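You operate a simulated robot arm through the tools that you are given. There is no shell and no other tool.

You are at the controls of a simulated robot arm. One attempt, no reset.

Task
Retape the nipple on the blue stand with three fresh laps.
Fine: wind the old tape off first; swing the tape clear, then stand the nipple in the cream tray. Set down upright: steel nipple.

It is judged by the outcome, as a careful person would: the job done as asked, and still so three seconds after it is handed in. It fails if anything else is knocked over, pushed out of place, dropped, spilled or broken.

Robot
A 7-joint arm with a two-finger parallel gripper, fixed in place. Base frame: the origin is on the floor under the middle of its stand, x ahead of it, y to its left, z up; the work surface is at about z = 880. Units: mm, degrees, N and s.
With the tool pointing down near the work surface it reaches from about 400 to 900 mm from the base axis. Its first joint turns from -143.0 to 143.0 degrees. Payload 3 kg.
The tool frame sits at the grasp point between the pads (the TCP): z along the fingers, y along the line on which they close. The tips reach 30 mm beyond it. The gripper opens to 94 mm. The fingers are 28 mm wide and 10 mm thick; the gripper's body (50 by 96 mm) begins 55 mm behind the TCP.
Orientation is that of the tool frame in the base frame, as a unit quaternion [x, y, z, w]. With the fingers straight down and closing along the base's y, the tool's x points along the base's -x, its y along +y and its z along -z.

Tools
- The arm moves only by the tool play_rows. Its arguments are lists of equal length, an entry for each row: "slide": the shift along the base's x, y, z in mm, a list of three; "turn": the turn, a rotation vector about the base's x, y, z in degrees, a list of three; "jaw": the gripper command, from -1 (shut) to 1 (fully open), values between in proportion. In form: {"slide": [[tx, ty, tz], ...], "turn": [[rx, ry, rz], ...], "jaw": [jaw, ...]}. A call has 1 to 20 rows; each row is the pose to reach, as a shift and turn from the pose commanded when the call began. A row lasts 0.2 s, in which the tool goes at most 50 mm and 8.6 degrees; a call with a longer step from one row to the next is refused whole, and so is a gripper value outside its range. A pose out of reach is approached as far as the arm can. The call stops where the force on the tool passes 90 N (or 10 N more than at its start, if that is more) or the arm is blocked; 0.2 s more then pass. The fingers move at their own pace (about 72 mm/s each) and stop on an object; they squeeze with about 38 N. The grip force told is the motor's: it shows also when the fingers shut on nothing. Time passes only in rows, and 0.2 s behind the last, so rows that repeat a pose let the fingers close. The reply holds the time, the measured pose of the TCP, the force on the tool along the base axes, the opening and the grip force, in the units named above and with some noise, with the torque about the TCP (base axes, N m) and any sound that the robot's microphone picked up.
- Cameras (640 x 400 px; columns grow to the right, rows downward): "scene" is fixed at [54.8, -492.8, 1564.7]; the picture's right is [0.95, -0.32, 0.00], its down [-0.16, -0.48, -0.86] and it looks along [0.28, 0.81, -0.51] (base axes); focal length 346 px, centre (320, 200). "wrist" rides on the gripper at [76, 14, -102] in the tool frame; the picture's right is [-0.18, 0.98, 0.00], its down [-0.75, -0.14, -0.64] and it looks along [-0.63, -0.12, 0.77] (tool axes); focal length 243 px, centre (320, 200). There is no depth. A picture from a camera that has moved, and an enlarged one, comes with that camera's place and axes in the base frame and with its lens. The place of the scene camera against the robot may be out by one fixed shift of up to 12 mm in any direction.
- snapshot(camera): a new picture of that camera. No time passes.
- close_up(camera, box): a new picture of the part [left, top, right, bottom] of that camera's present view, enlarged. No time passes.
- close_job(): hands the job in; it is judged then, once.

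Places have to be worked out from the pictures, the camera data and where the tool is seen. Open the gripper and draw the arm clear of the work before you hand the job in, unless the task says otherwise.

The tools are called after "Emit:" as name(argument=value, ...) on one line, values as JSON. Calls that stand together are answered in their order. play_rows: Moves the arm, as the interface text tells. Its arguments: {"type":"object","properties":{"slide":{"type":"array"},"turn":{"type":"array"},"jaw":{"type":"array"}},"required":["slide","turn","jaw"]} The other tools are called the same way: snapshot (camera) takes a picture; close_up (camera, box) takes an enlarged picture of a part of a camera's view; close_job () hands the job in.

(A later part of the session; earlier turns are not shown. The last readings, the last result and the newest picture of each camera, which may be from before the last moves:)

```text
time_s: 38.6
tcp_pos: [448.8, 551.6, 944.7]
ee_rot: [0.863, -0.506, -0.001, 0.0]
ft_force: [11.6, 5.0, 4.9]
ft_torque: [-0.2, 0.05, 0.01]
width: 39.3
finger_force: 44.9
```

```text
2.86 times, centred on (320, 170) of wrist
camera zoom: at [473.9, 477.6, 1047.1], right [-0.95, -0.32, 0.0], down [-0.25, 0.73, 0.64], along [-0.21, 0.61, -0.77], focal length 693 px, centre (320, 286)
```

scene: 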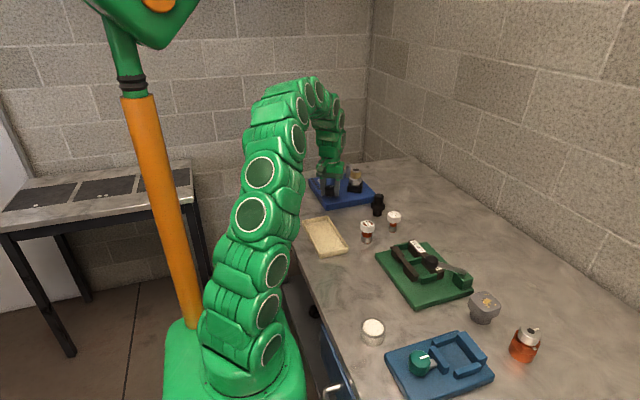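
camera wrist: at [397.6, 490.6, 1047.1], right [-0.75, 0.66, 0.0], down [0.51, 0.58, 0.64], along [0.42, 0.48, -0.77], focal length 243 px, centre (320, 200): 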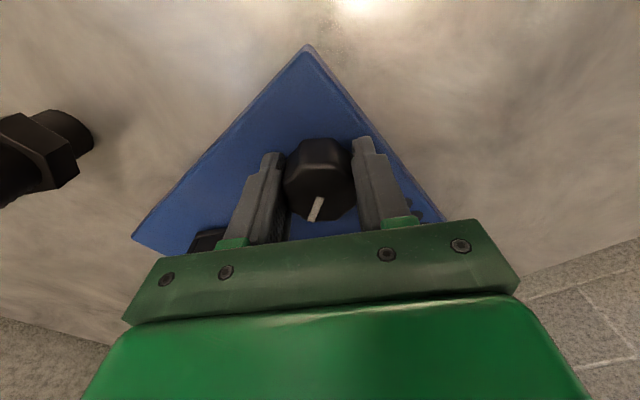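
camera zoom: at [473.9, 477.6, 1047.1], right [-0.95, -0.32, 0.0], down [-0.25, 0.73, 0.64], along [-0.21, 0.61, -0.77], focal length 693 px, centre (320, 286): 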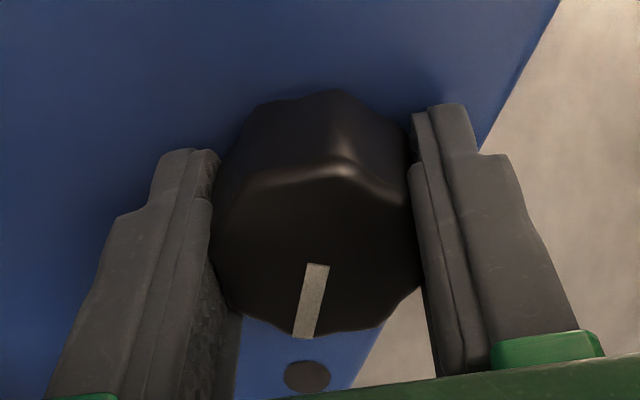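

The socket seems to have jumped about 90° for 12° of knob, which suggests either a high gear ratio or that it keeps turning by itself. I'll hold still for a second and look again.

Emit:
play_rows(slide=[[0, 0, 0], [0, 0, 0], [0, 0, 0], [0, 0, 0], [0, 0, 0]], turn=[[0, 0, 0], [0, 0, 0], [0, 0, 0], [0, 0, 0], [0, 0, 0]], jaw=[-1, -1, -1, -1, -1])

Emit:
close_up(camera="scene", box=[340, 165, 380, 195])

Emit:
close_up(camera="wrist", box=[0, 0, 240, 200])

```text
time_s: 39.8
tcp_pos: [449.7, 551.7, 945.1]
ee_rot: [0.862, -0.506, 0.0, 0.0]
ft_force: [-7.2, 10.2, 16.0]
ft_torque: [0.06, -0.38, 0.0]
width: 39.4
finger_force: 45.1
```

```text
13.33 times, centred on (360, 180) of scene
camera zoom: at [54.8, -492.8, 1564.7], right [0.95, -0.32, 0.0], down [-0.16, -0.48, -0.86], along [0.28, 0.81, -0.51], focal length 4612 px, centre (-213, 467)
```

zoom: 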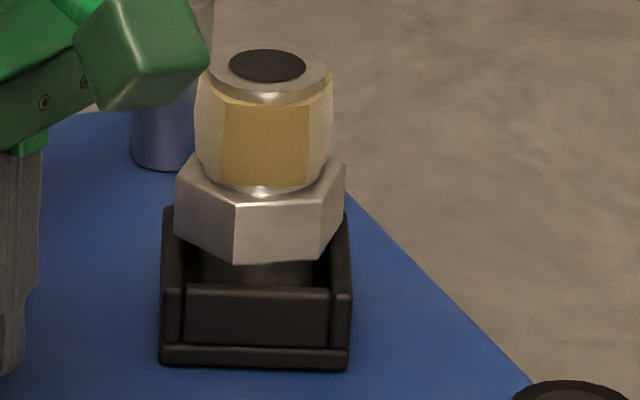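

```text
2.00 times, centred on (120, 100) of wrist
camera zoom: at [473.8, 477.4, 1047.0], right [-0.95, -0.32, 0.0], down [-0.24, 0.73, 0.64], along [-0.21, 0.61, -0.77], focal length 485 px, centre (720, 400)
```

zoom: 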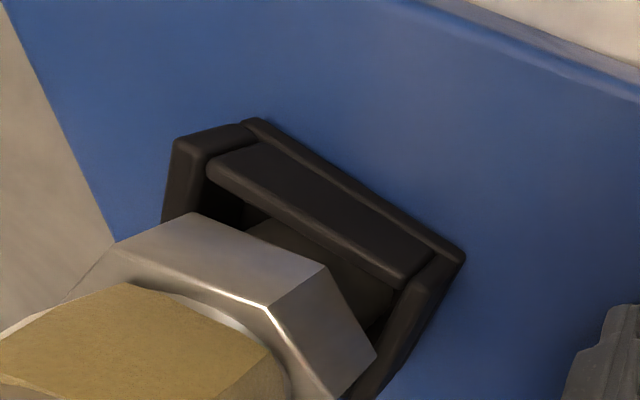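

It is static when the knob is still. A very small step (+4°) should tell the ratio without ambiguity.

Emit:
play_rows(slide=[[0, 0, 0], [0, 0, 0], [0, 0, 0]], turn=[[0, 0, 2], [0, 0, 4], [0, 0, 4]], jaw=[-1, -1, -1])

Emit:
close_up(camera="scene", box=[340, 165, 380, 195])

Emit:
play_rows(slide=[[0, 0, 0], [0, 0, 0], [0, 0, 0]], turn=[[0, 0, 2], [0, 0, 4], [0, 0, 4]], jaw=[-1, -1, -1])

Emit:
close_up(camera="scene", box=[340, 165, 380, 195])

```text
time_s: 40.6
tcp_pos: [448.8, 550.8, 945.7]
ee_rot: [0.879, -0.476, 0.0, 0.001]
ft_force: [-12.4, 16.2, 19.2]
ft_torque: [0.55, 0.08, -0.02]
width: 39.2
finger_force: 44.5
```

```text
13.33 times, centred on (360, 180) of scene
camera zoom: at [54.8, -492.8, 1564.7], right [0.95, -0.32, 0.0], down [-0.16, -0.48, -0.86], along [0.28, 0.81, -0.51], focal length 4612 px, centre (-213, 467)
```

zoom: 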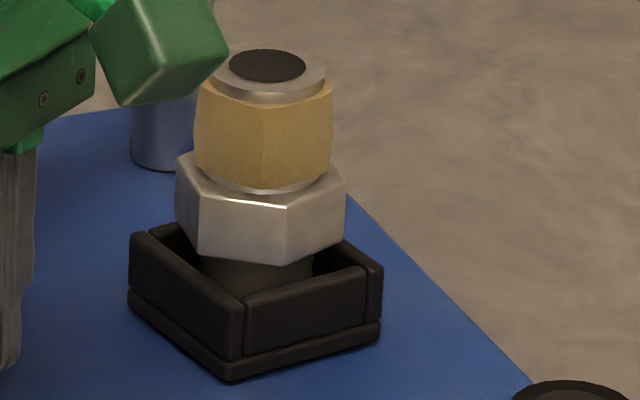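

```text
time_s: 41.4
tcp_pos: [449.2, 550.0, 945.0]
ee_rot: [0.896, -0.445, 0.0, 0.0]
ft_force: [-11.7, 22.4, 15.8]
ft_torque: [0.89, 0.2, 0.03]
width: 39.4
finger_force: 44.8
```

```text
13.33 times, centred on (360, 180) of scene
camera zoom: at [54.8, -492.8, 1564.7], right [0.95, -0.32, 0.0], down [-0.16, -0.48, -0.86], along [0.28, 0.81, -0.51], focal length 4612 px, centre (-213, 467)
```

zoom: 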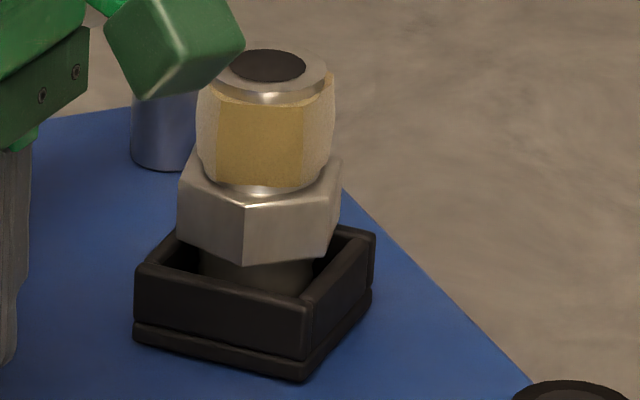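

These steps give about +33° of nipple per 4° of knob: the spindle turns 8× the knob, same sense, so one lap is 45° of knob, and the clockwise stop lay ≈4.9 laps from the start. I'll carry on counter-clockwise and watch tape thickness.

Emit:
play_rows(slide=[[-0.6, 1.0, 0.8], [-0.6, 1.0, 0.8], [-0.6, 1.0, 0.8], [-0.6, 1.0, 0.8], [-0.6, 1.0, 0.8], [-0.6, 1.0, 0.8], [-0.6, 1.0, 0.8], [-0.6, 1.0, 0.8], [-0.6, 1.0, 0.8], [-0.6, 1.0, 0.8], [-0.6, 1.0, 0.8], [-0.6, 1.0, 0.8], [-0.6, 1.0, 0.8], [-0.6, 1.0, 0.8], [-0.6, 1.0, 0.8], [-0.6, 1.0, 0.8]], turn=[[0, 0, 6], [0, 0, 12], [0, 0, 18], [0, 0, 24], [0, 0, 30], [0, 0, 36], [0, 0, 42], [0, 0, 48], [0, 0, 54], [0, 0, 60], [0, 0, 66], [0, 0, 72], [0, 0, 78], [0, 0, 84], [0, 0, 90], [0, 0, 90]], jaw=[-1, -1, -1, -1, -1, -1, -1, -1, -1, -1, -1, -1, -1, -1, -1, -1])

Emit:
close_up(camera="scene", box=[340, 165, 380, 195])

Emit:
close_up(camera="wrist", box=[240, 100, 400, 240])

Emit:
close_up(camera="scene", box=[290, 130, 410, 205])

```text
time_s: 44.8
tcp_pos: [450.4, 550.7, 944.3]
ee_rot: [0.948, 0.319, 0.0, 0.001]
ft_force: [34.1, -34.6, -29.7]
ft_torque: [0.36, 0.09, 0.0]
width: 38.2
finger_force: 44.4
```

```text
13.33 times, centred on (360, 180) of scene
camera zoom: at [54.8, -492.8, 1564.7], right [0.95, -0.32, 0.0], down [-0.16, -0.48, -0.86], along [0.28, 0.81, -0.51], focal length 4612 px, centre (-213, 467)
```

zoom: 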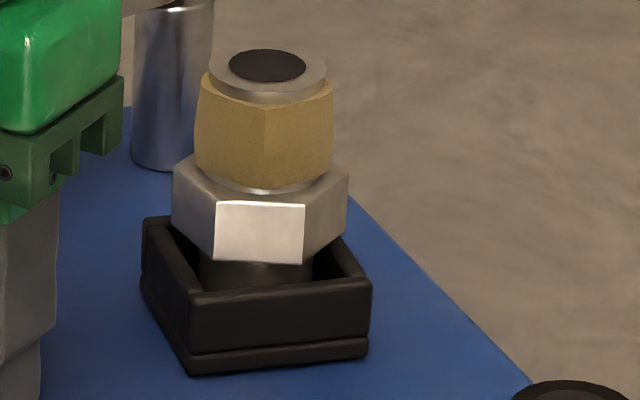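

```text
2.86 times, centred on (320, 170) of wrist
camera zoom: at [519.1, 585.0, 1047.1], right [0.45, -0.89, 0.0], down [-0.69, -0.34, 0.64], along [-0.57, -0.29, -0.77], focal length 693 px, centre (320, 286)
```

zoom: 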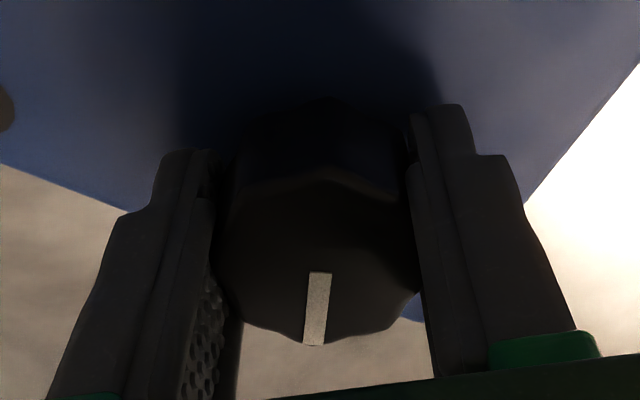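

```text
5.33 times, centred on (350, 168) of scene
camera zoom: at [54.8, -492.8, 1564.7], right [0.95, -0.32, 0.0], down [-0.16, -0.48, -0.86], along [0.28, 0.81, -0.51], focal length 1845 px, centre (160, 373)
```

zoom: 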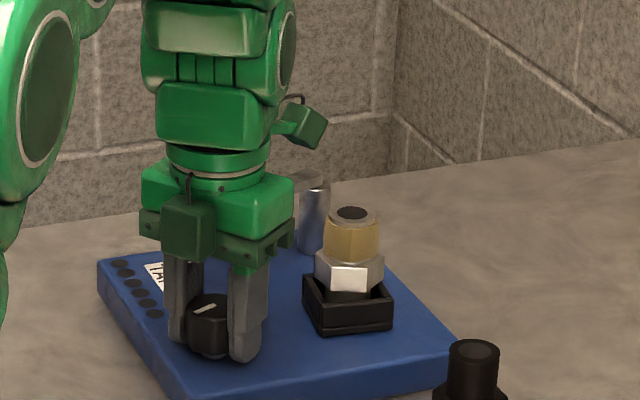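

Tape still looks unchanged and the knob is now about 49° short of its start position. Side loads are ~50 N, so I'll release, recentre and swing back for a fresh counter-clockwise stroke.

Emit:
play_rows(slide=[[0, 0, 0], [0, 0, 0], [0, 0, 0], [0, 0, 0], [0, 0, 0], [0, 0, 0], [0, 0, 0], [0, 0, 0], [0, 0, 0], [0, 0, 0], [0, 0, 0], [0, 0, 0], [0, 0, 0], [0, 0, 0], [0, 0, 0], [0, 0, 0], [0, 0, 0], [0, 0, 0], [0, 0, 0], [0, 0, 0]], turn=[[0, 0, 0], [0, 0, 0], [0, 0, -8.5], [0, 0, -17], [0, 0, -25.5], [0, 0, -34], [0, 0, -42.5], [0, 0, -51], [0, 0, -59.5], [0, 0, -68], [0, 0, -76.5], [0, 0, -85], [0, 0, -93.5], [0, 0, -102], [0, 0, -110.5], [0, 0, -119], [0, 0, -127.5], [0, 0, -136], [0, 0, -144.5], [0, 0, -153]], jaw=[0.4, 0.4, 0.4, 0.4, 0.4, 0.4, 0.4, 0.4, 0.4, 0.4, 0.4, 0.4, 0.4, 0.4, 0.4, 0.4, 0.4, 0.4, 0.4, 0.4])

Emit:
play_rows(slide=[[0, 0, 0], [0, 0, 0], [0, 0, 0], [0, 0, 0], [0, 0, 0], [0, 0, 0], [0, 0, 0], [0, 0, 0], [0, 0, 0], [0, 0, 0], [0, 0, 0], [0, 0, 0], [0, 0, 0], [0, 0, 0], [0, 0, 0], [0, 0, 0], [0, 0, 0], [0, 0, 0], [0, 0, 0]], turn=[[0, 0, -8.5], [0, 0, -17], [0, 0, -25.5], [0, 0, -34], [0, 0, -42.5], [0, 0, -51], [0, 0, -59.5], [0, 0, -68], [0, 0, -76.5], [0, 0, -85], [0, 0, -93.5], [0, 0, -102], [0, 0, -110.5], [0, 0, -119], [0, 0, -127.5], [0, 0, -136], [0, 0, -144.5], [0, 0, -144.5], [0, 0, -144.5]], jaw=[0.4, 0.4, 0.4, 0.4, 0.4, 0.4, 0.4, 0.4, 0.4, 0.4, 0.4, 0.4, 0.4, 0.4, 0.4, 0.4, 0.4, 0.4, 0.4])

Emit:
close_up(camera="wrist", box=[240, 100, 400, 240])

Emit:
close_up(camera="scene", box=[290, 130, 410, 205])

```text
time_s: 49.0
tcp_pos: [450.9, 550.8, 946.0]
ee_rot: [-0.531, 0.848, 0.0, -0.001]
ft_force: [0.1, -0.2, -0.6]
ft_torque: [-0.02, 0.04, 0.05]
width: 65.6
finger_force: 0.1
```

```text
time_s: 53.0
tcp_pos: [448.8, 551.0, 945.1]
ee_rot: [0.644, 0.765, 0.001, 0.0]
ft_force: [-0.4, -0.1, -0.9]
ft_torque: [-0.04, 0.0, 0.03]
width: 65.8
finger_force: 0.1
```

```text
2.86 times, centred on (320, 170) of wrist
camera zoom: at [449.8, 628.3, 1047.6], right [1.0, -0.02, 0.0], down [-0.01, -0.77, 0.64], along [-0.01, -0.64, -0.77], focal length 693 px, centre (320, 286)
```

zoom: 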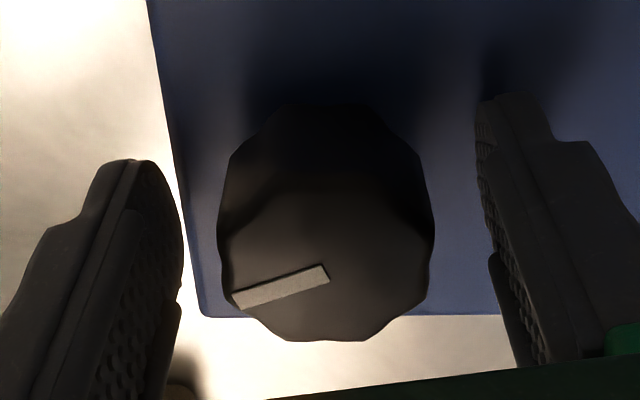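

```text
5.33 times, centred on (350, 168) of scene
camera zoom: at [54.8, -492.8, 1564.7], right [0.95, -0.32, 0.0], down [-0.16, -0.48, -0.86], along [0.28, 0.81, -0.51], focal length 1845 px, centre (160, 373)
```

zoom: 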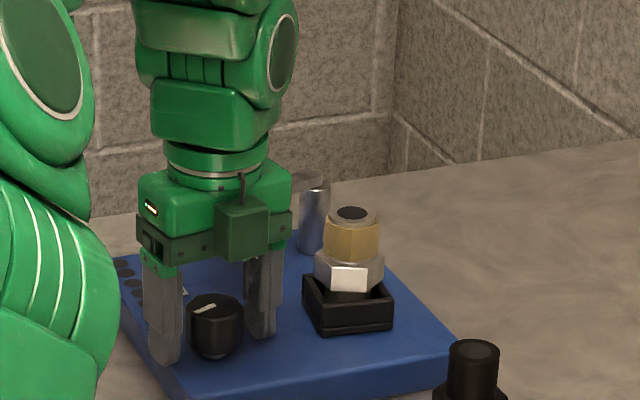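

Recentred estimate from this view is (449.9, 549.9); I'll shift (+1.1, −1.1), grip, and turn counter-clockwise 100°, which passes the starting position into new territory.

Emit:
play_rows(slide=[[1.1, -1.1, 0], [1.1, -1.1, 0], [1.1, -1.1, 0], [1.1, -1.1, 0], [1.1, -1.1, 0]], turn=[[0, 0, 0], [0, 0, 0], [0, 0, 0], [0, 0, 0], [0, 0, 0]], jaw=[0.4, 0, -1, -1, -1])

Emit:
play_rows(slide=[[0, 0, 0], [0, 0, 0], [0, 0, 0], [0, 0, 0], [0, 0, 0], [0, 0, 0], [0, 0, 0], [0, 0, 0], [0, 0, 0], [0, 0, 0], [0, 0, 0], [0, 0, 0], [0, 0, 0], [0, 0, 0], [0, 0, 0], [0, 0, 0], [0, 0, 0], [0, 0, 0]], turn=[[0, 0, 6], [0, 0, 12], [0, 0, 18], [0, 0, 24], [0, 0, 30], [0, 0, 36], [0, 0, 42], [0, 0, 48], [0, 0, 54], [0, 0, 60], [0, 0, 66], [0, 0, 72], [0, 0, 78], [0, 0, 84], [0, 0, 90], [0, 0, 96], [0, 0, 100], [0, 0, 100]], jaw=[-1, -1, -1, -1, -1, -1, -1, -1, -1, -1, -1, -1, -1, -1, -1, -1, -1, -1])

Emit:
close_up(camera="scene", box=[340, 165, 380, 195])

Emit:
close_up(camera="wrist", box=[240, 100, 400, 240])

Emit:
close_up(camera="scene", box=[290, 130, 410, 205])

```text
time_s: 54.2
tcp_pos: [449.9, 548.4, 944.6]
ee_rot: [0.645, 0.765, 0.0, 0.0]
ft_force: [-6.4, -2.9, 2.1]
ft_torque: [-0.27, 0.37, 0.0]
width: 39.2
finger_force: 44.5
```

```text
time_s: 58.0
tcp_pos: [450.8, 550.8, 945.4]
ee_rot: [-0.171, 0.985, 0.001, 0.0]
ft_force: [2.8, 2.9, -2.0]
ft_torque: [-0.19, 0.84, 0.0]
width: 38.4
finger_force: 45.1
```

```text
13.33 times, centred on (360, 180) of scene
camera zoom: at [54.8, -492.8, 1564.7], right [0.95, -0.32, 0.0], down [-0.16, -0.48, -0.86], along [0.28, 0.81, -0.51], focal length 4612 px, centre (-213, 467)
```

zoom: 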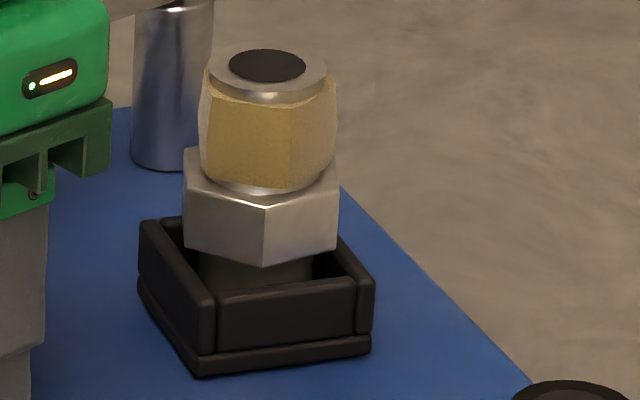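

```text
2.86 times, centred on (320, 170) of wrist
camera zoom: at [373.5, 537.5, 1047.6], right [-0.16, 0.99, 0.0], down [0.76, 0.12, 0.64], along [0.63, 0.1, -0.77], focal length 693 px, centre (320, 286)
```

zoom: 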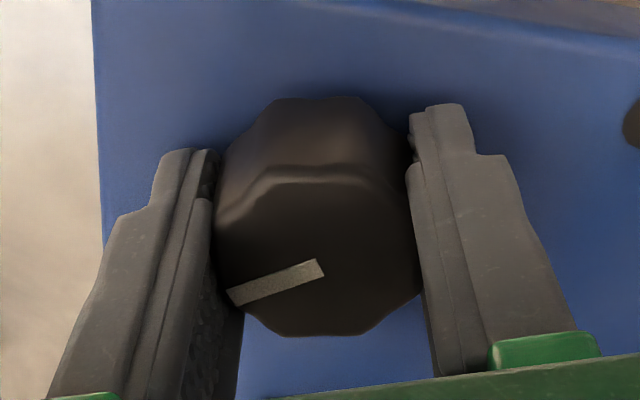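

```text
5.33 times, centred on (350, 168) of scene
camera zoom: at [54.8, -492.8, 1564.7], right [0.95, -0.32, 0.0], down [-0.16, -0.48, -0.86], along [0.28, 0.81, -0.51], focal length 1845 px, centre (160, 373)
```

zoom: 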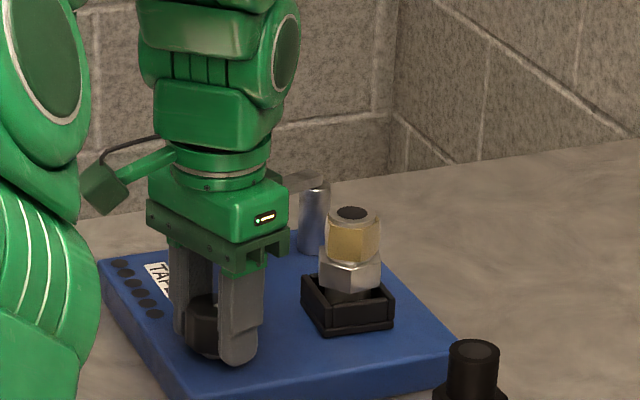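

Side loads are low with this centring. The knob is now ~53° past its start (1.2 laps) and the tape still looks the same; I'll keep turning counter-clockwise and check again.

Emit:
play_rows(slide=[[0, 0, 0], [0, 0, 0], [0, 0, 0], [0, 0, 0], [0, 0, 0], [0, 0, 0], [0, 0, 0], [0, 0, 0], [0, 0, 0], [0, 0, 0], [0, 0, 0], [0, 0, 0], [0, 0, 0], [0, 0, 0], [0, 0, 0], [0, 0, 0], [0, 0, 0], [0, 0, 0], [0, 0, 0], [0, 0, 0]], turn=[[0, 0, 7], [0, 0, 14], [0, 0, 21], [0, 0, 28], [0, 0, 35], [0, 0, 42], [0, 0, 49], [0, 0, 56], [0, 0, 63], [0, 0, 70], [0, 0, 77], [0, 0, 84], [0, 0, 91], [0, 0, 98], [0, 0, 105], [0, 0, 112], [0, 0, 119], [0, 0, 126], [0, 0, 130], [0, 0, 130]], jaw=[-1, -1, -1, -1, -1, -1, -1, -1, -1, -1, -1, -1, -1, -1, -1, -1, -1, -1, -1, -1])

Emit:
close_up(camera="scene", box=[340, 165, 380, 195])

Emit:
close_up(camera="wrist", box=[240, 100, 400, 240])

Emit:
snapshot(camera="wrist")

```text
time_s: 62.2
tcp_pos: [449.7, 550.0, 945.5]
ee_rot: [0.966, -0.26, 0.001, 0.002]
ft_force: [-6.7, -4.9, -0.3]
ft_torque: [0.05, 0.15, -0.38]
width: 39.2
finger_force: 45.1
```

```text
13.33 times, centred on (360, 180) of scene
camera zoom: at [54.8, -492.8, 1564.7], right [0.95, -0.32, 0.0], down [-0.16, -0.48, -0.86], along [0.28, 0.81, -0.51], focal length 4612 px, centre (-213, 467)
```

zoom: 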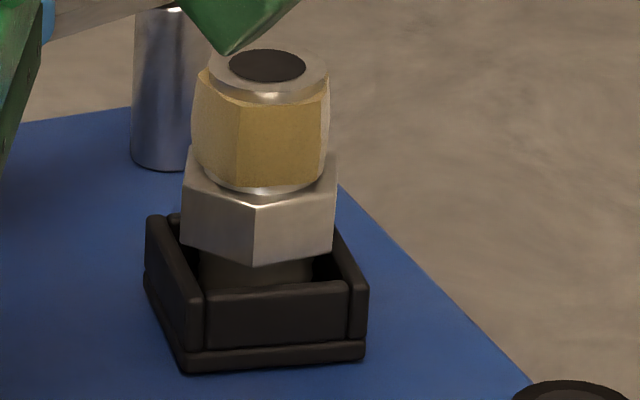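

```text
2.86 times, centred on (320, 170) of wrist
camera zoom: at [508.4, 499.3, 1047.5], right [-0.65, -0.76, 0.0], down [-0.58, 0.5, 0.64], along [-0.49, 0.42, -0.77], focal length 693 px, centre (320, 286)
```

zoom: 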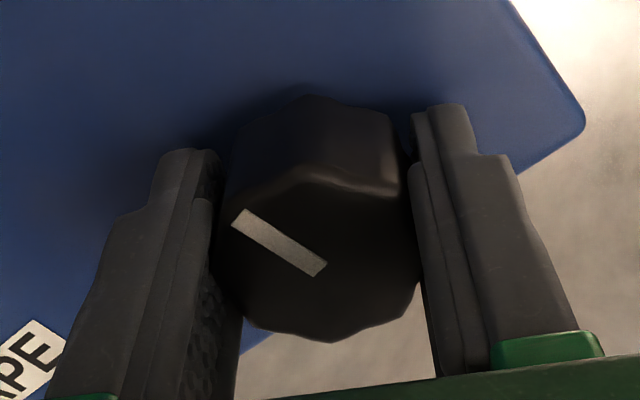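

```text
taken
camera wrist: at [508.4, 499.3, 1047.5], right [-0.65, -0.76, 0.0], down [-0.58, 0.5, 0.64], along [-0.49, 0.42, -0.77], focal length 243 px, centre (320, 200)
```

wrist: 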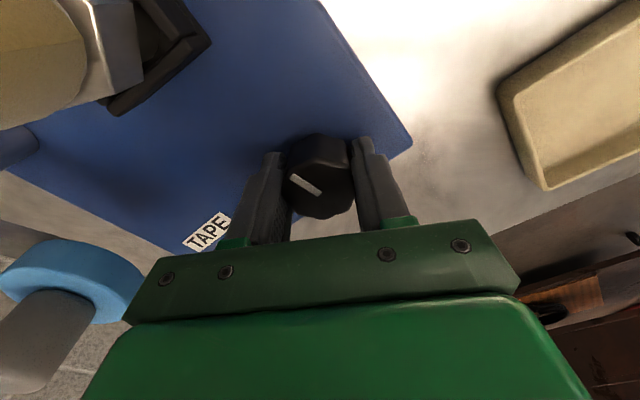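

The knob moved only 64° of that stroke and then the fingers slipped: it has a second stop near azimuth 9° (start −108°, other stop 30°), so its whole range is ≈338° (7.5 laps). No tape came off either way with the roll swung clear, so the roll probably has to be against the nipple. I'll bring the knob back to its starting angle first.

Emit:
play_rows(slide=[[0, 0, 0], [0, 0, 0], [0, 0, 0], [0, 0, 0], [0, 0, 0], [0, 0, 0], [0, 0, 0], [0, 0, 0], [0, 0, 0], [0, 0, 0], [0, 0, 0], [0, 0, 0], [0, 0, 0], [0, 0, 0], [0, 0, 0], [0, 0, 0], [0, 0, 0], [0, 0, 0], [0, 0, 0], [0, 0, 0]], turn=[[0, 0, -6], [0, 0, -12], [0, 0, -18], [0, 0, -24], [0, 0, -30], [0, 0, -36], [0, 0, -42], [0, 0, -48], [0, 0, -54], [0, 0, -60], [0, 0, -66], [0, 0, -72], [0, 0, -78], [0, 0, -84], [0, 0, -90], [0, 0, -96], [0, 0, -102], [0, 0, -108], [0, 0, -114], [0, 0, -117]], jaw=[-1, -1, -1, -1, -1, -1, -1, -1, -1, -1, -1, -1, -1, -1, -1, -1, -1, -1, -1, -1])

Emit:
close_up(camera="scene", box=[340, 165, 380, 195])

Emit:
close_up(camera="wrist", box=[240, 100, 400, 240])

Emit:
close_up(camera="scene", box=[290, 130, 410, 205])

```text
time_s: 66.4
tcp_pos: [449.8, 550.0, 944.9]
ee_rot: [-0.28, 0.96, -0.001, 0.0]
ft_force: [-10.2, -7.0, -4.2]
ft_torque: [0.48, -0.97, -0.01]
width: 38.7
finger_force: 45.3
```

```text
13.33 times, centred on (360, 180) of scene
camera zoom: at [54.8, -492.8, 1564.7], right [0.95, -0.32, 0.0], down [-0.16, -0.48, -0.86], along [0.28, 0.81, -0.51], focal length 4612 px, centre (-213, 467)
```

zoom: 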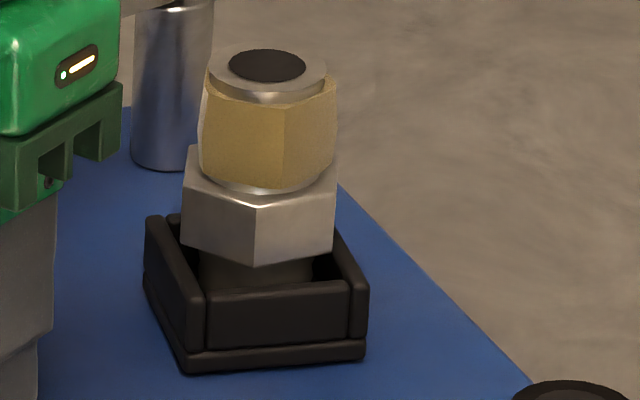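

```text
2.86 times, centred on (320, 170) of wrist
camera zoom: at [377.9, 520.8, 1047.6], right [-0.38, 0.93, 0.0], down [0.71, 0.29, 0.64], along [0.59, 0.24, -0.77], focal length 693 px, centre (320, 286)
```

zoom: 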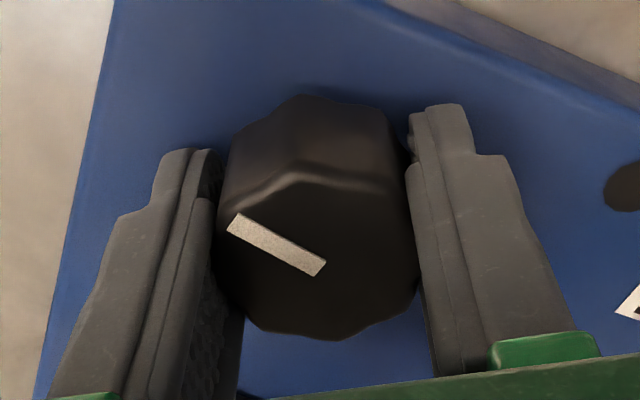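

```text
5.33 times, centred on (350, 168) of scene
camera zoom: at [54.8, -492.8, 1564.7], right [0.95, -0.32, 0.0], down [-0.16, -0.48, -0.86], along [0.28, 0.81, -0.51], focal length 1845 px, centre (160, 373)
```

zoom: 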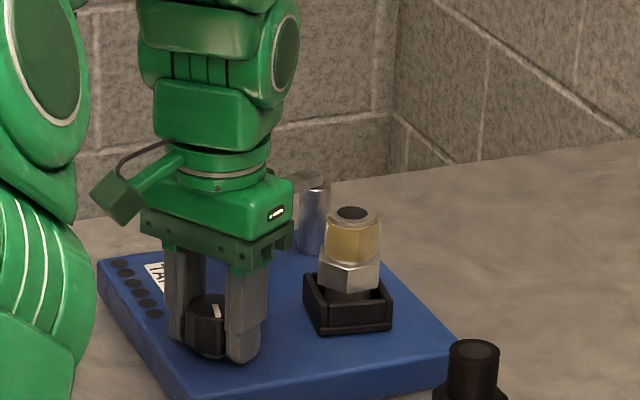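

The knob is back at about its start angle (az ≈ −102°) and the tape mesh simply rotates with the nipple, unchanged. I'll release, lift clear and go look at the roll and its post from above.

Emit:
play_rows(slide=[[0, 0, 0], [0, 0, 0], [0, 0, 30], [0, 0, 70], [0, 0, 110], [0, 0, 155], [20, 28, 155], [40, 55, 155], [60, 82, 155], [80, 110, 155], [80, 110, 155], [80, 110, 155]], turn=[[0, 0, 0], [0, 0, 0], [0, 0, 0], [0, 0, 0], [0, 0, 0], [0, 0, -8], [0, 0, -16], [0, 0, -24], [0, 0, -32], [0, 0, -32.5], [0, 0, -32.5], [0, 0, -32.5]], jaw=[0.5, 0.8, 1, 1, 1, 1, 1, 1, 1, 1, 1, 1])

Emit:
snapshot(camera="wrist")

Emit:
close_up(camera="scene", box=[290, 130, 410, 205])

```text
time_s: 69.0
tcp_pos: [516.1, 643.2, 1098.6]
ee_rot: [-0.004, 1.0, 0.001, -0.001]
ft_force: [-0.5, 0.5, 1.4]
ft_torque: [0.0, 0.0, -0.03]
width: 94.2
finger_force: 0.0
out of reach, approached as far as the arm can: row 10, 11, 12
```

```text
taken
camera wrist: at [439.6, 655.5, 1202.3], right [0.18, 0.98, 0.0], down [0.76, -0.14, 0.64], along [0.63, -0.11, -0.77], focal length 243 px, centre (320, 200)
```

wrist: 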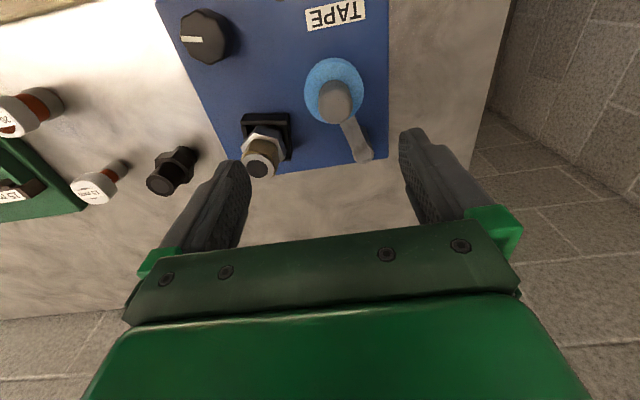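

```text
5.33 times, centred on (350, 168) of scene
camera zoom: at [54.8, -492.8, 1564.7], right [0.95, -0.32, 0.0], down [-0.16, -0.48, -0.86], along [0.28, 0.81, -0.51], focal length 1845 px, centre (160, 373)
```

zoom: 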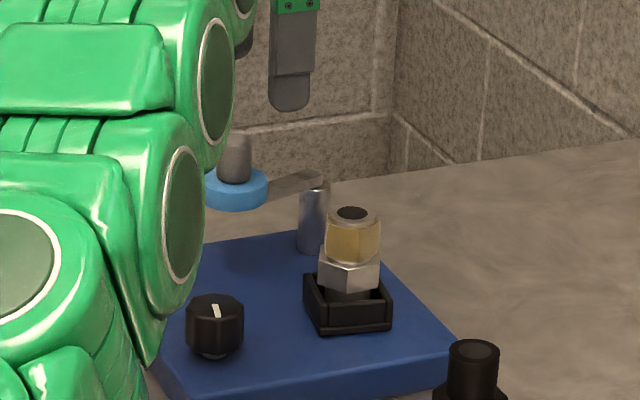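

That spot is at the edge of reach at this height, fine. Enlarging the roll and post.

Emit:
close_up(camera="wrist", box=[230, 40, 410, 190])

```text
2.67 times, centred on (320, 115) of wrist
camera zoom: at [439.6, 655.5, 1202.3], right [0.18, 0.98, 0.0], down [0.76, -0.14, 0.64], along [0.63, -0.11, -0.77], focal length 647 px, centre (320, 427)
```

zoom: 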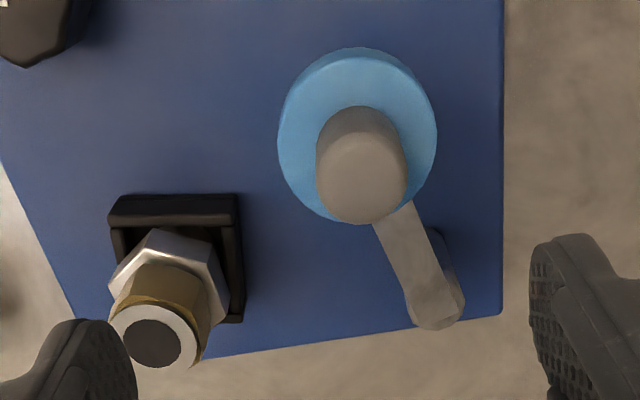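

Clear view: handle axis at about (502, 656), top ≈ z 1018; pivot at about (576, 679), arm ≈ 77 mm; nipple at (561, 569). Contact should come after swinging the roll ≈46° counter-clockwise, to about (541, 610). I'll position above the handle at yaw 70° with the jaws part-open.

Emit:
play_rows(slide=[[-2, 2, -3], [-4, 4, -6], [-6, 6, -9], [-8, 8, -12], [-10, 10, -15], [-12, 12, -18], [-14, 13, -20], [-14, 13, -22], [-14, 13, -23], [-14, 13, -23], [-14, 13, -23]], turn=[[0, 0, 8], [0, 0, 16], [0, 0, 24], [0, 0, 32], [0, 0, 40], [0, 0, 48], [0, 0, 56], [0, 0, 64], [0, 0, 70], [0, 0, 70], [0, 0, 70]], jaw=[0.6, 0.2, 0.2, 0.2, 0.2, 0.2, 0.2, 0.2, 0.2, 0.2, 0.2])

Emit:
snapshot(camera="wrist")

Emit:
close_up(camera="scene", box=[290, 110, 410, 195])

```text
time_s: 71.4
tcp_pos: [502.3, 655.5, 1077.2]
ee_rot: [-0.575, 0.818, 0.001, -0.001]
ft_force: [-0.4, -0.2, -0.4]
ft_torque: [0.0, 0.04, 0.02]
width: 56.7
finger_force: 0.1
```

```text
taken
camera wrist: at [462.5, 588.1, 1179.4], right [-0.86, 0.51, 0.0], down [0.39, 0.66, 0.64], along [0.32, 0.55, -0.77], focal length 243 px, centre (320, 200)
```

wrist: 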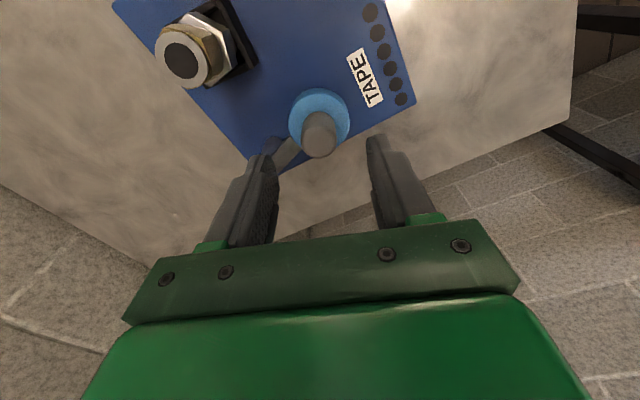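

```text
4.71 times, centred on (350, 152) of scene
camera zoom: at [54.8, -492.8, 1564.7], right [0.95, -0.32, 0.0], down [-0.16, -0.48, -0.86], along [0.28, 0.81, -0.51], focal length 1628 px, centre (179, 424)
```

zoom: 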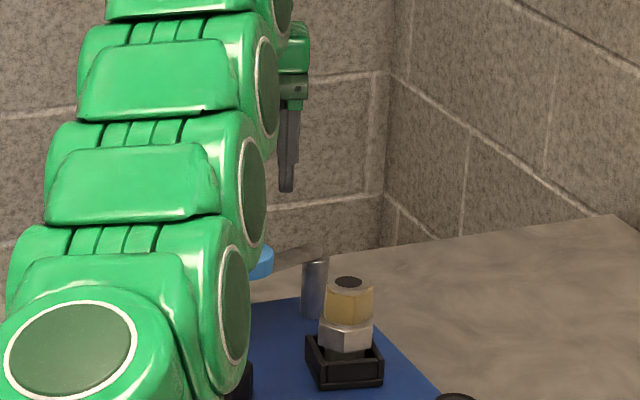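

The handle checks out at about (503, 657). I'll descend to z ≈ 1028 (tips ≈ 998, above the roll and the nipple top) and close on it.

Emit:
play_rows(slide=[[0.5, 1, -12], [0.5, 1, -24], [0.5, 1, -36], [0.5, 1, -44], [0.5, 1, -49], [0.5, 1, -49]], turn=[[0, 0, 0], [0, 0, 0], [0, 0, 0], [0, 0, 0], [0, 0, 0], [0, 0, 0]], jaw=[0.2, 0.2, 0.2, 0.2, 0.2, 0.2])

Emit:
close_up(camera="wrist", box=[220, 90, 420, 240])

Emit:
play_rows(slide=[[0, 0, 0], [0, 0, 0], [0, 0, 0], [0, 0, 0]], turn=[[0, 0, 0], [0, 0, 0], [0, 0, 0], [0, 0, 0]], jaw=[-0.3, -1, -1, -1])

Emit:
close_up(camera="wrist", box=[220, 90, 420, 240])

```text
time_s: 72.8
tcp_pos: [502.4, 654.8, 1027.6]
ee_rot: [-0.575, 0.818, 0.0, -0.002]
ft_force: [-0.3, 0.2, 0.0]
ft_torque: [-0.01, 0.0, 0.0]
width: 56.2
finger_force: 0.0
```

```text
2.67 times, centred on (320, 165) of wrist
camera zoom: at [462.9, 588.7, 1130.2], right [-0.86, 0.51, 0.0], down [0.39, 0.66, 0.64], along [0.32, 0.55, -0.77], focal length 647 px, centre (320, 293)
```

zoom: 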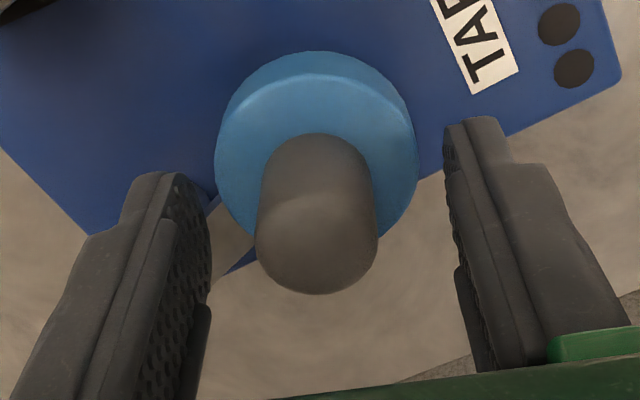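

```text
time_s: 73.8
tcp_pos: [503.9, 654.8, 1027.3]
ee_rot: [-0.574, 0.819, 0.0, 0.001]
ft_force: [13.1, 1.5, -3.0]
ft_torque: [0.03, -0.18, 0.13]
width: 25.2
finger_force: 44.9
```

```text
2.67 times, centred on (320, 165) of wrist
camera zoom: at [463.6, 588.5, 1130.2], right [-0.86, 0.51, 0.0], down [0.39, 0.66, 0.64], along [0.32, 0.55, -0.77], focal length 647 px, centre (320, 293)
```

zoom: 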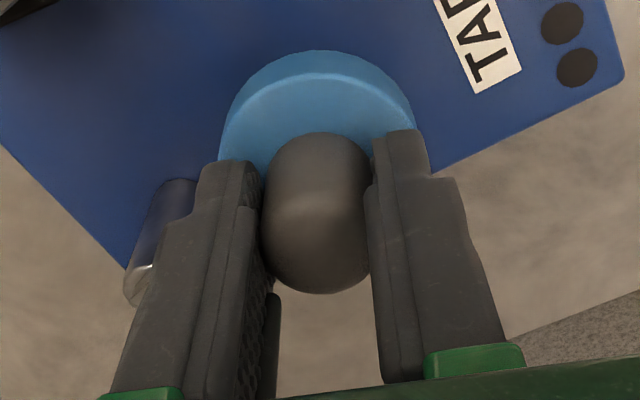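

Gripped (25.2 mm). I'll swing the roll along its arc about the pivot, turning the tool with it, half-way first to check the forces.

Emit:
play_rows(slide=[[1.82, -5.0, 0], [3.97, -9.86, 0], [6.48, -14.56, 0], [9.29, -19.07, 0], [12.41, -23.38, 0], [15.83, -27.46, 0], [15.83, -27.46, 0]], turn=[[0, 0, 4], [0, 0, 8], [0, 0, 12], [0, 0, 16], [0, 0, 20], [0, 0, 24], [0, 0, 24]], jaw=[-1, -1, -1, -1, -1, -1, -1])

Emit:
snapshot(camera="wrist")

Emit:
close_up(camera="scene", box=[290, 130, 410, 205])

```text
time_s: 75.4
tcp_pos: [517.4, 628.3, 1027.4]
ee_rot: [0.733, -0.68, 0.0, 0.001]
ft_force: [-4.7, -2.3, -2.8]
ft_torque: [-0.07, -0.08, 0.14]
width: 24.9
finger_force: 44.9
```

```text
taken
camera wrist: at [508.7, 551.6, 1130.3], right [-0.99, 0.11, 0.0], down [0.09, 0.76, 0.64], along [0.07, 0.64, -0.77], focal length 243 px, centre (320, 200)
```

wrist: 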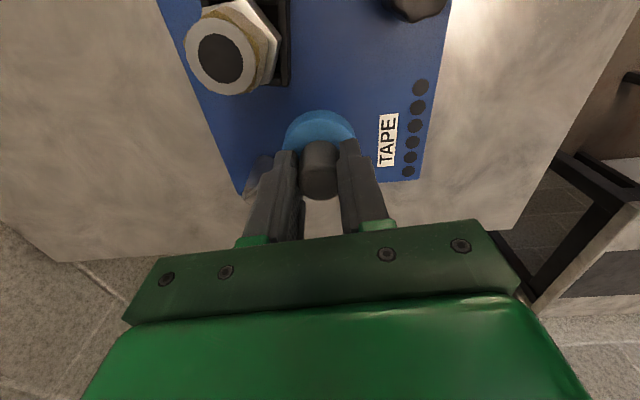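

```text
5.33 times, centred on (350, 168) of scene
camera zoom: at [54.8, -492.8, 1564.7], right [0.95, -0.32, 0.0], down [-0.16, -0.48, -0.86], along [0.28, 0.81, -0.51], focal length 1845 px, centre (160, 373)
```

zoom: 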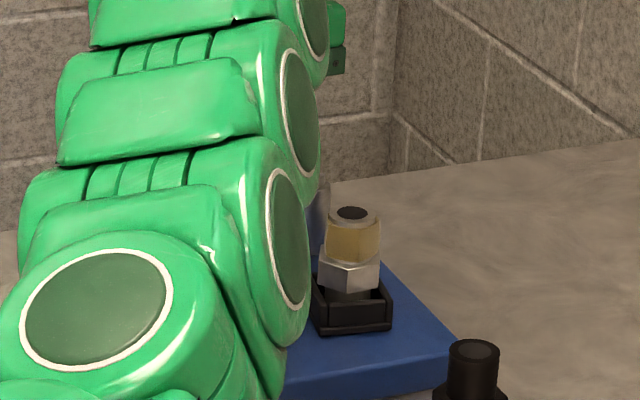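

The arm swings freely. I'll continue to 40° of swing, then feel for contact in small steps.

Emit:
play_rows(slide=[[3.69, -3.83, 0], [7.64, -7.39, 0], [11.83, -10.67, 0], [16.24, -13.64, 0], [16.24, -13.64, 0]], turn=[[0, 0, 4], [0, 0, 8], [0, 0, 12], [0, 0, 16], [0, 0, 16]], jaw=[-1, -1, -1, -1, -1])

Emit:
snapshot(camera="wrist")

```text
time_s: 76.6
tcp_pos: [532.7, 613.6, 1029.4]
ee_rot: [0.821, -0.571, 0.0, 0.002]
ft_force: [-28.8, -30.4, 10.1]
ft_torque: [-0.32, 0.29, 0.54]
width: 24.7
finger_force: 44.9
```

```text
taken
camera wrist: at [546.2, 537.7, 1130.3], right [-0.99, -0.17, 0.0], down [-0.13, 0.76, 0.64], along [-0.11, 0.63, -0.77], focal length 243 px, centre (320, 200)
```

wrist: 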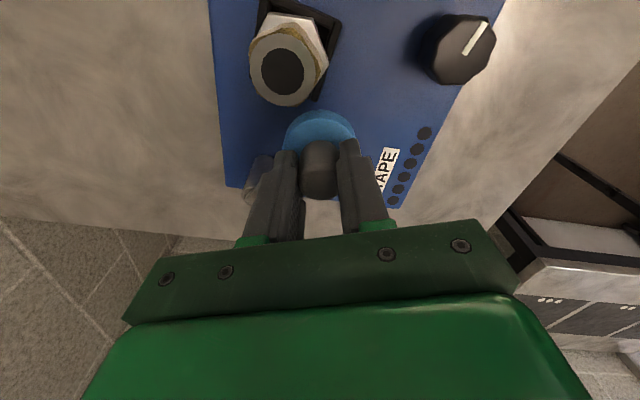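

The force is radial (pivot slightly off my estimate): refit gives pivot (577.6, 675.6), radius 76.6. I'll relax that offset, then creep on to about 238°/240°.

Emit:
play_rows(slide=[[-1, -1.2, 0], [-2, -2.5, 0], [-2, -2.5, 0]], turn=[[0, 0, 0], [0, 0, 0], [0, 0, 0]], jaw=[-1, -1, -1])

Emit:
play_rows(slide=[[2.2, -1.6, 0], [4.3, -3.0, 0], [4.3, -3.0, 0]], turn=[[0, 0, 2], [0, 0, 4], [0, 0, 4]], jaw=[-1, -1, -1])

Emit:
close_up(camera="wrist", box=[220, 0, 420, 200])

```text
time_s: 77.4
tcp_pos: [533.7, 613.0, 1028.5]
ee_rot: [0.82, -0.572, -0.001, -0.001]
ft_force: [20.4, 37.1, -9.5]
ft_torque: [1.18, 0.29, 0.34]
width: 24.9
finger_force: 45.2
```

```text
time_s: 78.2
tcp_pos: [536.5, 609.2, 1028.4]
ee_rot: [0.84, -0.543, 0.0, 0.0]
ft_force: [32.8, 56.5, -9.6]
ft_torque: [0.45, -0.34, 0.18]
width: 25.1
finger_force: 45.6
```

```text
2.00 times, centred on (320, 100) of wrist
camera zoom: at [554.9, 534.9, 1130.4], right [-0.97, -0.24, 0.0], down [-0.18, 0.75, 0.64], along [-0.15, 0.62, -0.77], focal length 485 px, centre (320, 400)
```

zoom: 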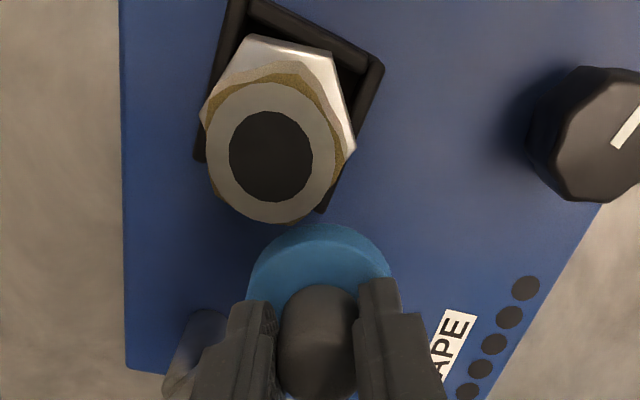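

Now the load is radial the other way (65 N), so the radius is in between; I'll move 2.8 mm toward the pivot to unload.

Emit:
play_rows(slide=[[0.8, 1.2, 0], [1.5, 2.4, 0], [1.5, 2.4, 0]], turn=[[0, 0, 0], [0, 0, 0], [0, 0, 0]], jaw=[-1, -1, -1])

```text
time_s: 79.0
tcp_pos: [537.9, 610.3, 1028.7]
ee_rot: [0.839, -0.544, 0.0, 0.003]
ft_force: [-13.6, -24.9, 5.2]
ft_torque: [-0.9, -0.4, -0.02]
width: 24.9
finger_force: 45.2
```

Unloaded position is about 0.8 mm back outwards. I'll correct and creep 2° further along the arc, watching for a tangential reaction from the nipple.

Emit:
play_rows(slide=[[-0.45, -0.7, 0], [0.7, -1.4, 0], [1.85, -2.0, 0], [1.85, -2.0, 0]], turn=[[0, 0, 0], [0, 0, 1], [0, 0, 2], [0, 0, 2]], jaw=[-1, -1, -1, -1])

Emit:
play_rows(slide=[[1.1, -0.6, 0], [2.3, -1.1, 0], [2.3, -1.1, 0]], turn=[[0, 0, 1], [0, 0, 2], [0, 0, 2]], jaw=[-1, -1, -1])

Emit:
close_up(camera="wrist", box=[220, 0, 420, 200])

Emit:
close_up(camera="scene", box=[310, 140, 390, 200])

```text
time_s: 80.0
tcp_pos: [538.4, 608.9, 1028.0]
ee_rot: [0.849, -0.528, 0.0, 0.002]
ft_force: [-23.1, -40.6, -1.6]
ft_torque: [-0.6, -0.11, 0.18]
width: 24.9
finger_force: 45.0
```

```text
time_s: 80.8
tcp_pos: [542.4, 608.4, 1029.1]
ee_rot: [0.858, -0.514, 0.0, 0.002]
ft_force: [-30.8, -46.1, 0.9]
ft_torque: [-0.81, 0.07, 0.5]
width: 25.0
finger_force: 45.3
```

```text
2.00 times, centred on (320, 100) of wrist
camera zoom: at [564.9, 534.1, 1130.5], right [-0.95, -0.3, 0.0], down [-0.23, 0.73, 0.64], along [-0.2, 0.61, -0.77], focal length 485 px, centre (320, 400)
```

zoom: 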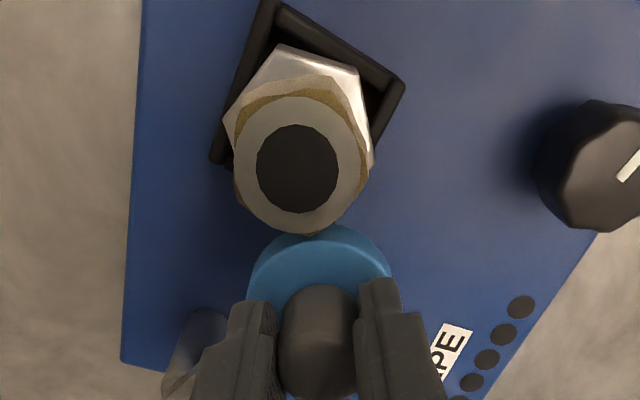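

```text
6.67 times, centred on (350, 170) of scene
camera zoom: at [54.8, -492.8, 1564.7], right [0.95, -0.32, 0.0], down [-0.16, -0.48, -0.86], along [0.28, 0.81, -0.51], focal length 2306 px, centre (120, 400)
```

zoom: 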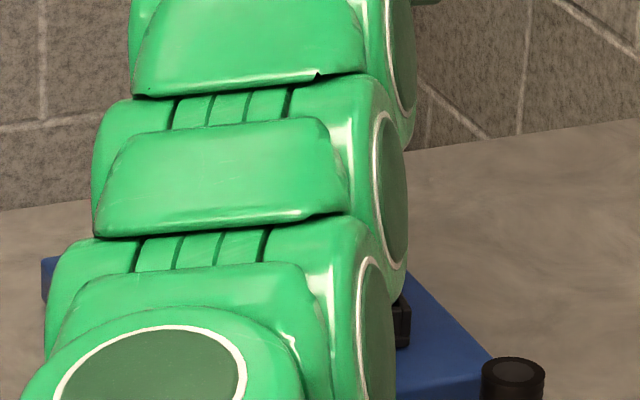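

Still only radial load (the arc bends a little more than I model), no tangential resistance yet; by geometry the roll edge is within a millimetre or so of the tape. I'll unload outward and creep on.

Emit:
play_rows(slide=[[-0.8, -1.4, 0], [-0.8, -1.4, 0], [-0.8, -1.4, 0]], turn=[[0, 0, 0], [0, 0, 0], [0, 0, 0]], jaw=[-1, -1, -1])

Emit:
play_rows(slide=[[1.1, -0.8, 0], [2.2, -1.5, 0], [2.2, -1.5, 0]], turn=[[0, 0, 1], [0, 0, 2], [0, 0, 2]], jaw=[-1, -1, -1])

```text
time_s: 81.6
tcp_pos: [542.2, 609.1, 1028.4]
ee_rot: [0.858, -0.514, 0.0, 0.0]
ft_force: [0.4, -1.6, -4.1]
ft_torque: [0.44, 0.08, 0.01]
width: 24.9
finger_force: 45.1
```

```text
time_s: 82.4
tcp_pos: [544.1, 608.1, 1029.0]
ee_rot: [0.867, -0.498, 0.001, 0.0]
ft_force: [12.0, 21.8, 0.7]
ft_torque: [1.01, 0.16, -0.2]
width: 24.8
finger_force: 45.3
```

No contact resistance yet; I'll look at the roll–nipple gap again.

Emit:
close_up(camera="wrist", box=[260, 20, 380, 140])

Emit:
close_up(camera="wrist", box=[220, 0, 460, 200])

```text
3.33 times, centred on (320, 80) of wrist
camera zoom: at [569.7, 533.4, 1130.4], right [-0.94, -0.34, 0.0], down [-0.26, 0.72, 0.64], along [-0.22, 0.61, -0.77], focal length 809 px, centre (320, 600)
```

zoom: 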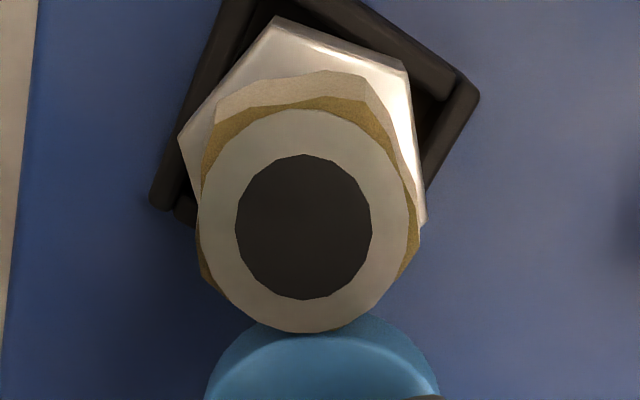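

```text
2.00 times, centred on (340, 100) of wrist
camera zoom: at [569.7, 533.4, 1130.4], right [-0.94, -0.34, 0.0], down [-0.26, 0.72, 0.64], along [-0.22, 0.61, -0.77], focal length 485 px, centre (280, 400)
```

zoom: 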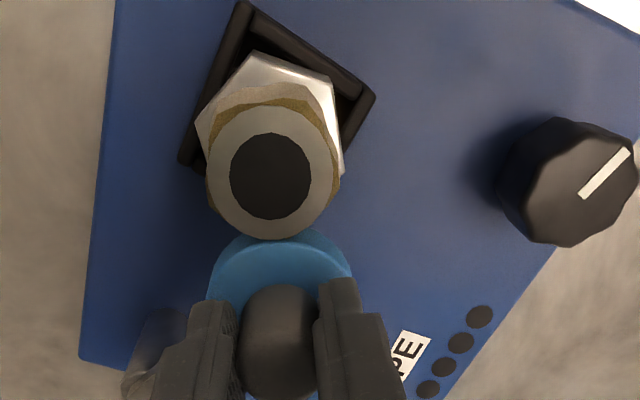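

By geometry the roll should be about touching. I'll creep a further 2–4° and see whether a stop is felt.

Emit:
play_rows(slide=[[1.5, -0.1, 0], [2.7, -0.7, 0], [2.7, -0.7, 0]], turn=[[0, 0, 1], [0, 0, 2], [0, 0, 2]], jaw=[-1, -1, -1])

Emit:
play_rows(slide=[[1.2, -0.6, 0], [2.4, -1.2, 0], [2.4, -1.2, 0]], turn=[[0, 0, 1], [0, 0, 2], [0, 0, 2]], jaw=[-1, -1, -1])

Emit:
close_up(camera="wrist", box=[220, 0, 460, 200])

```text
time_s: 83.2
tcp_pos: [545.3, 606.0, 1028.0]
ee_rot: [0.876, -0.483, 0.0, 0.001]
ft_force: [-13.6, 20.5, 10.8]
ft_torque: [-0.05, -0.04, -0.18]
width: 24.6
finger_force: 44.6
```

```text
time_s: 84.0
tcp_pos: [544.9, 605.3, 1027.1]
ee_rot: [0.885, -0.465, 0.0, 0.002]
ft_force: [-45.5, 18.7, 11.6]
ft_torque: [-0.09, 0.15, -0.24]
width: 25.3
finger_force: 44.9
```

```text
2.00 times, centred on (340, 100) of wrist
camera zoom: at [577.1, 534.4, 1130.2], right [-0.91, -0.4, 0.0], down [-0.31, 0.7, 0.64], along [-0.26, 0.59, -0.77], focal length 485 px, centre (280, 400)
```

zoom: 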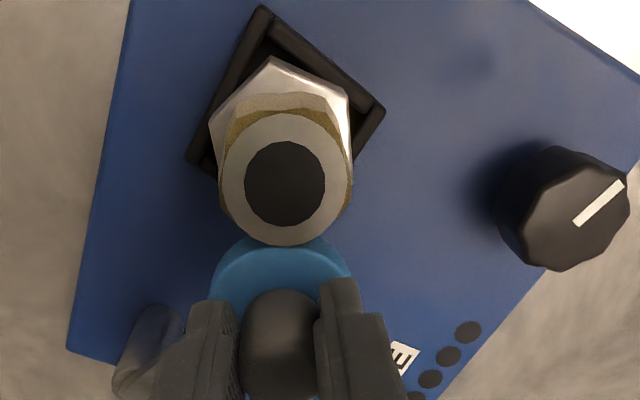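

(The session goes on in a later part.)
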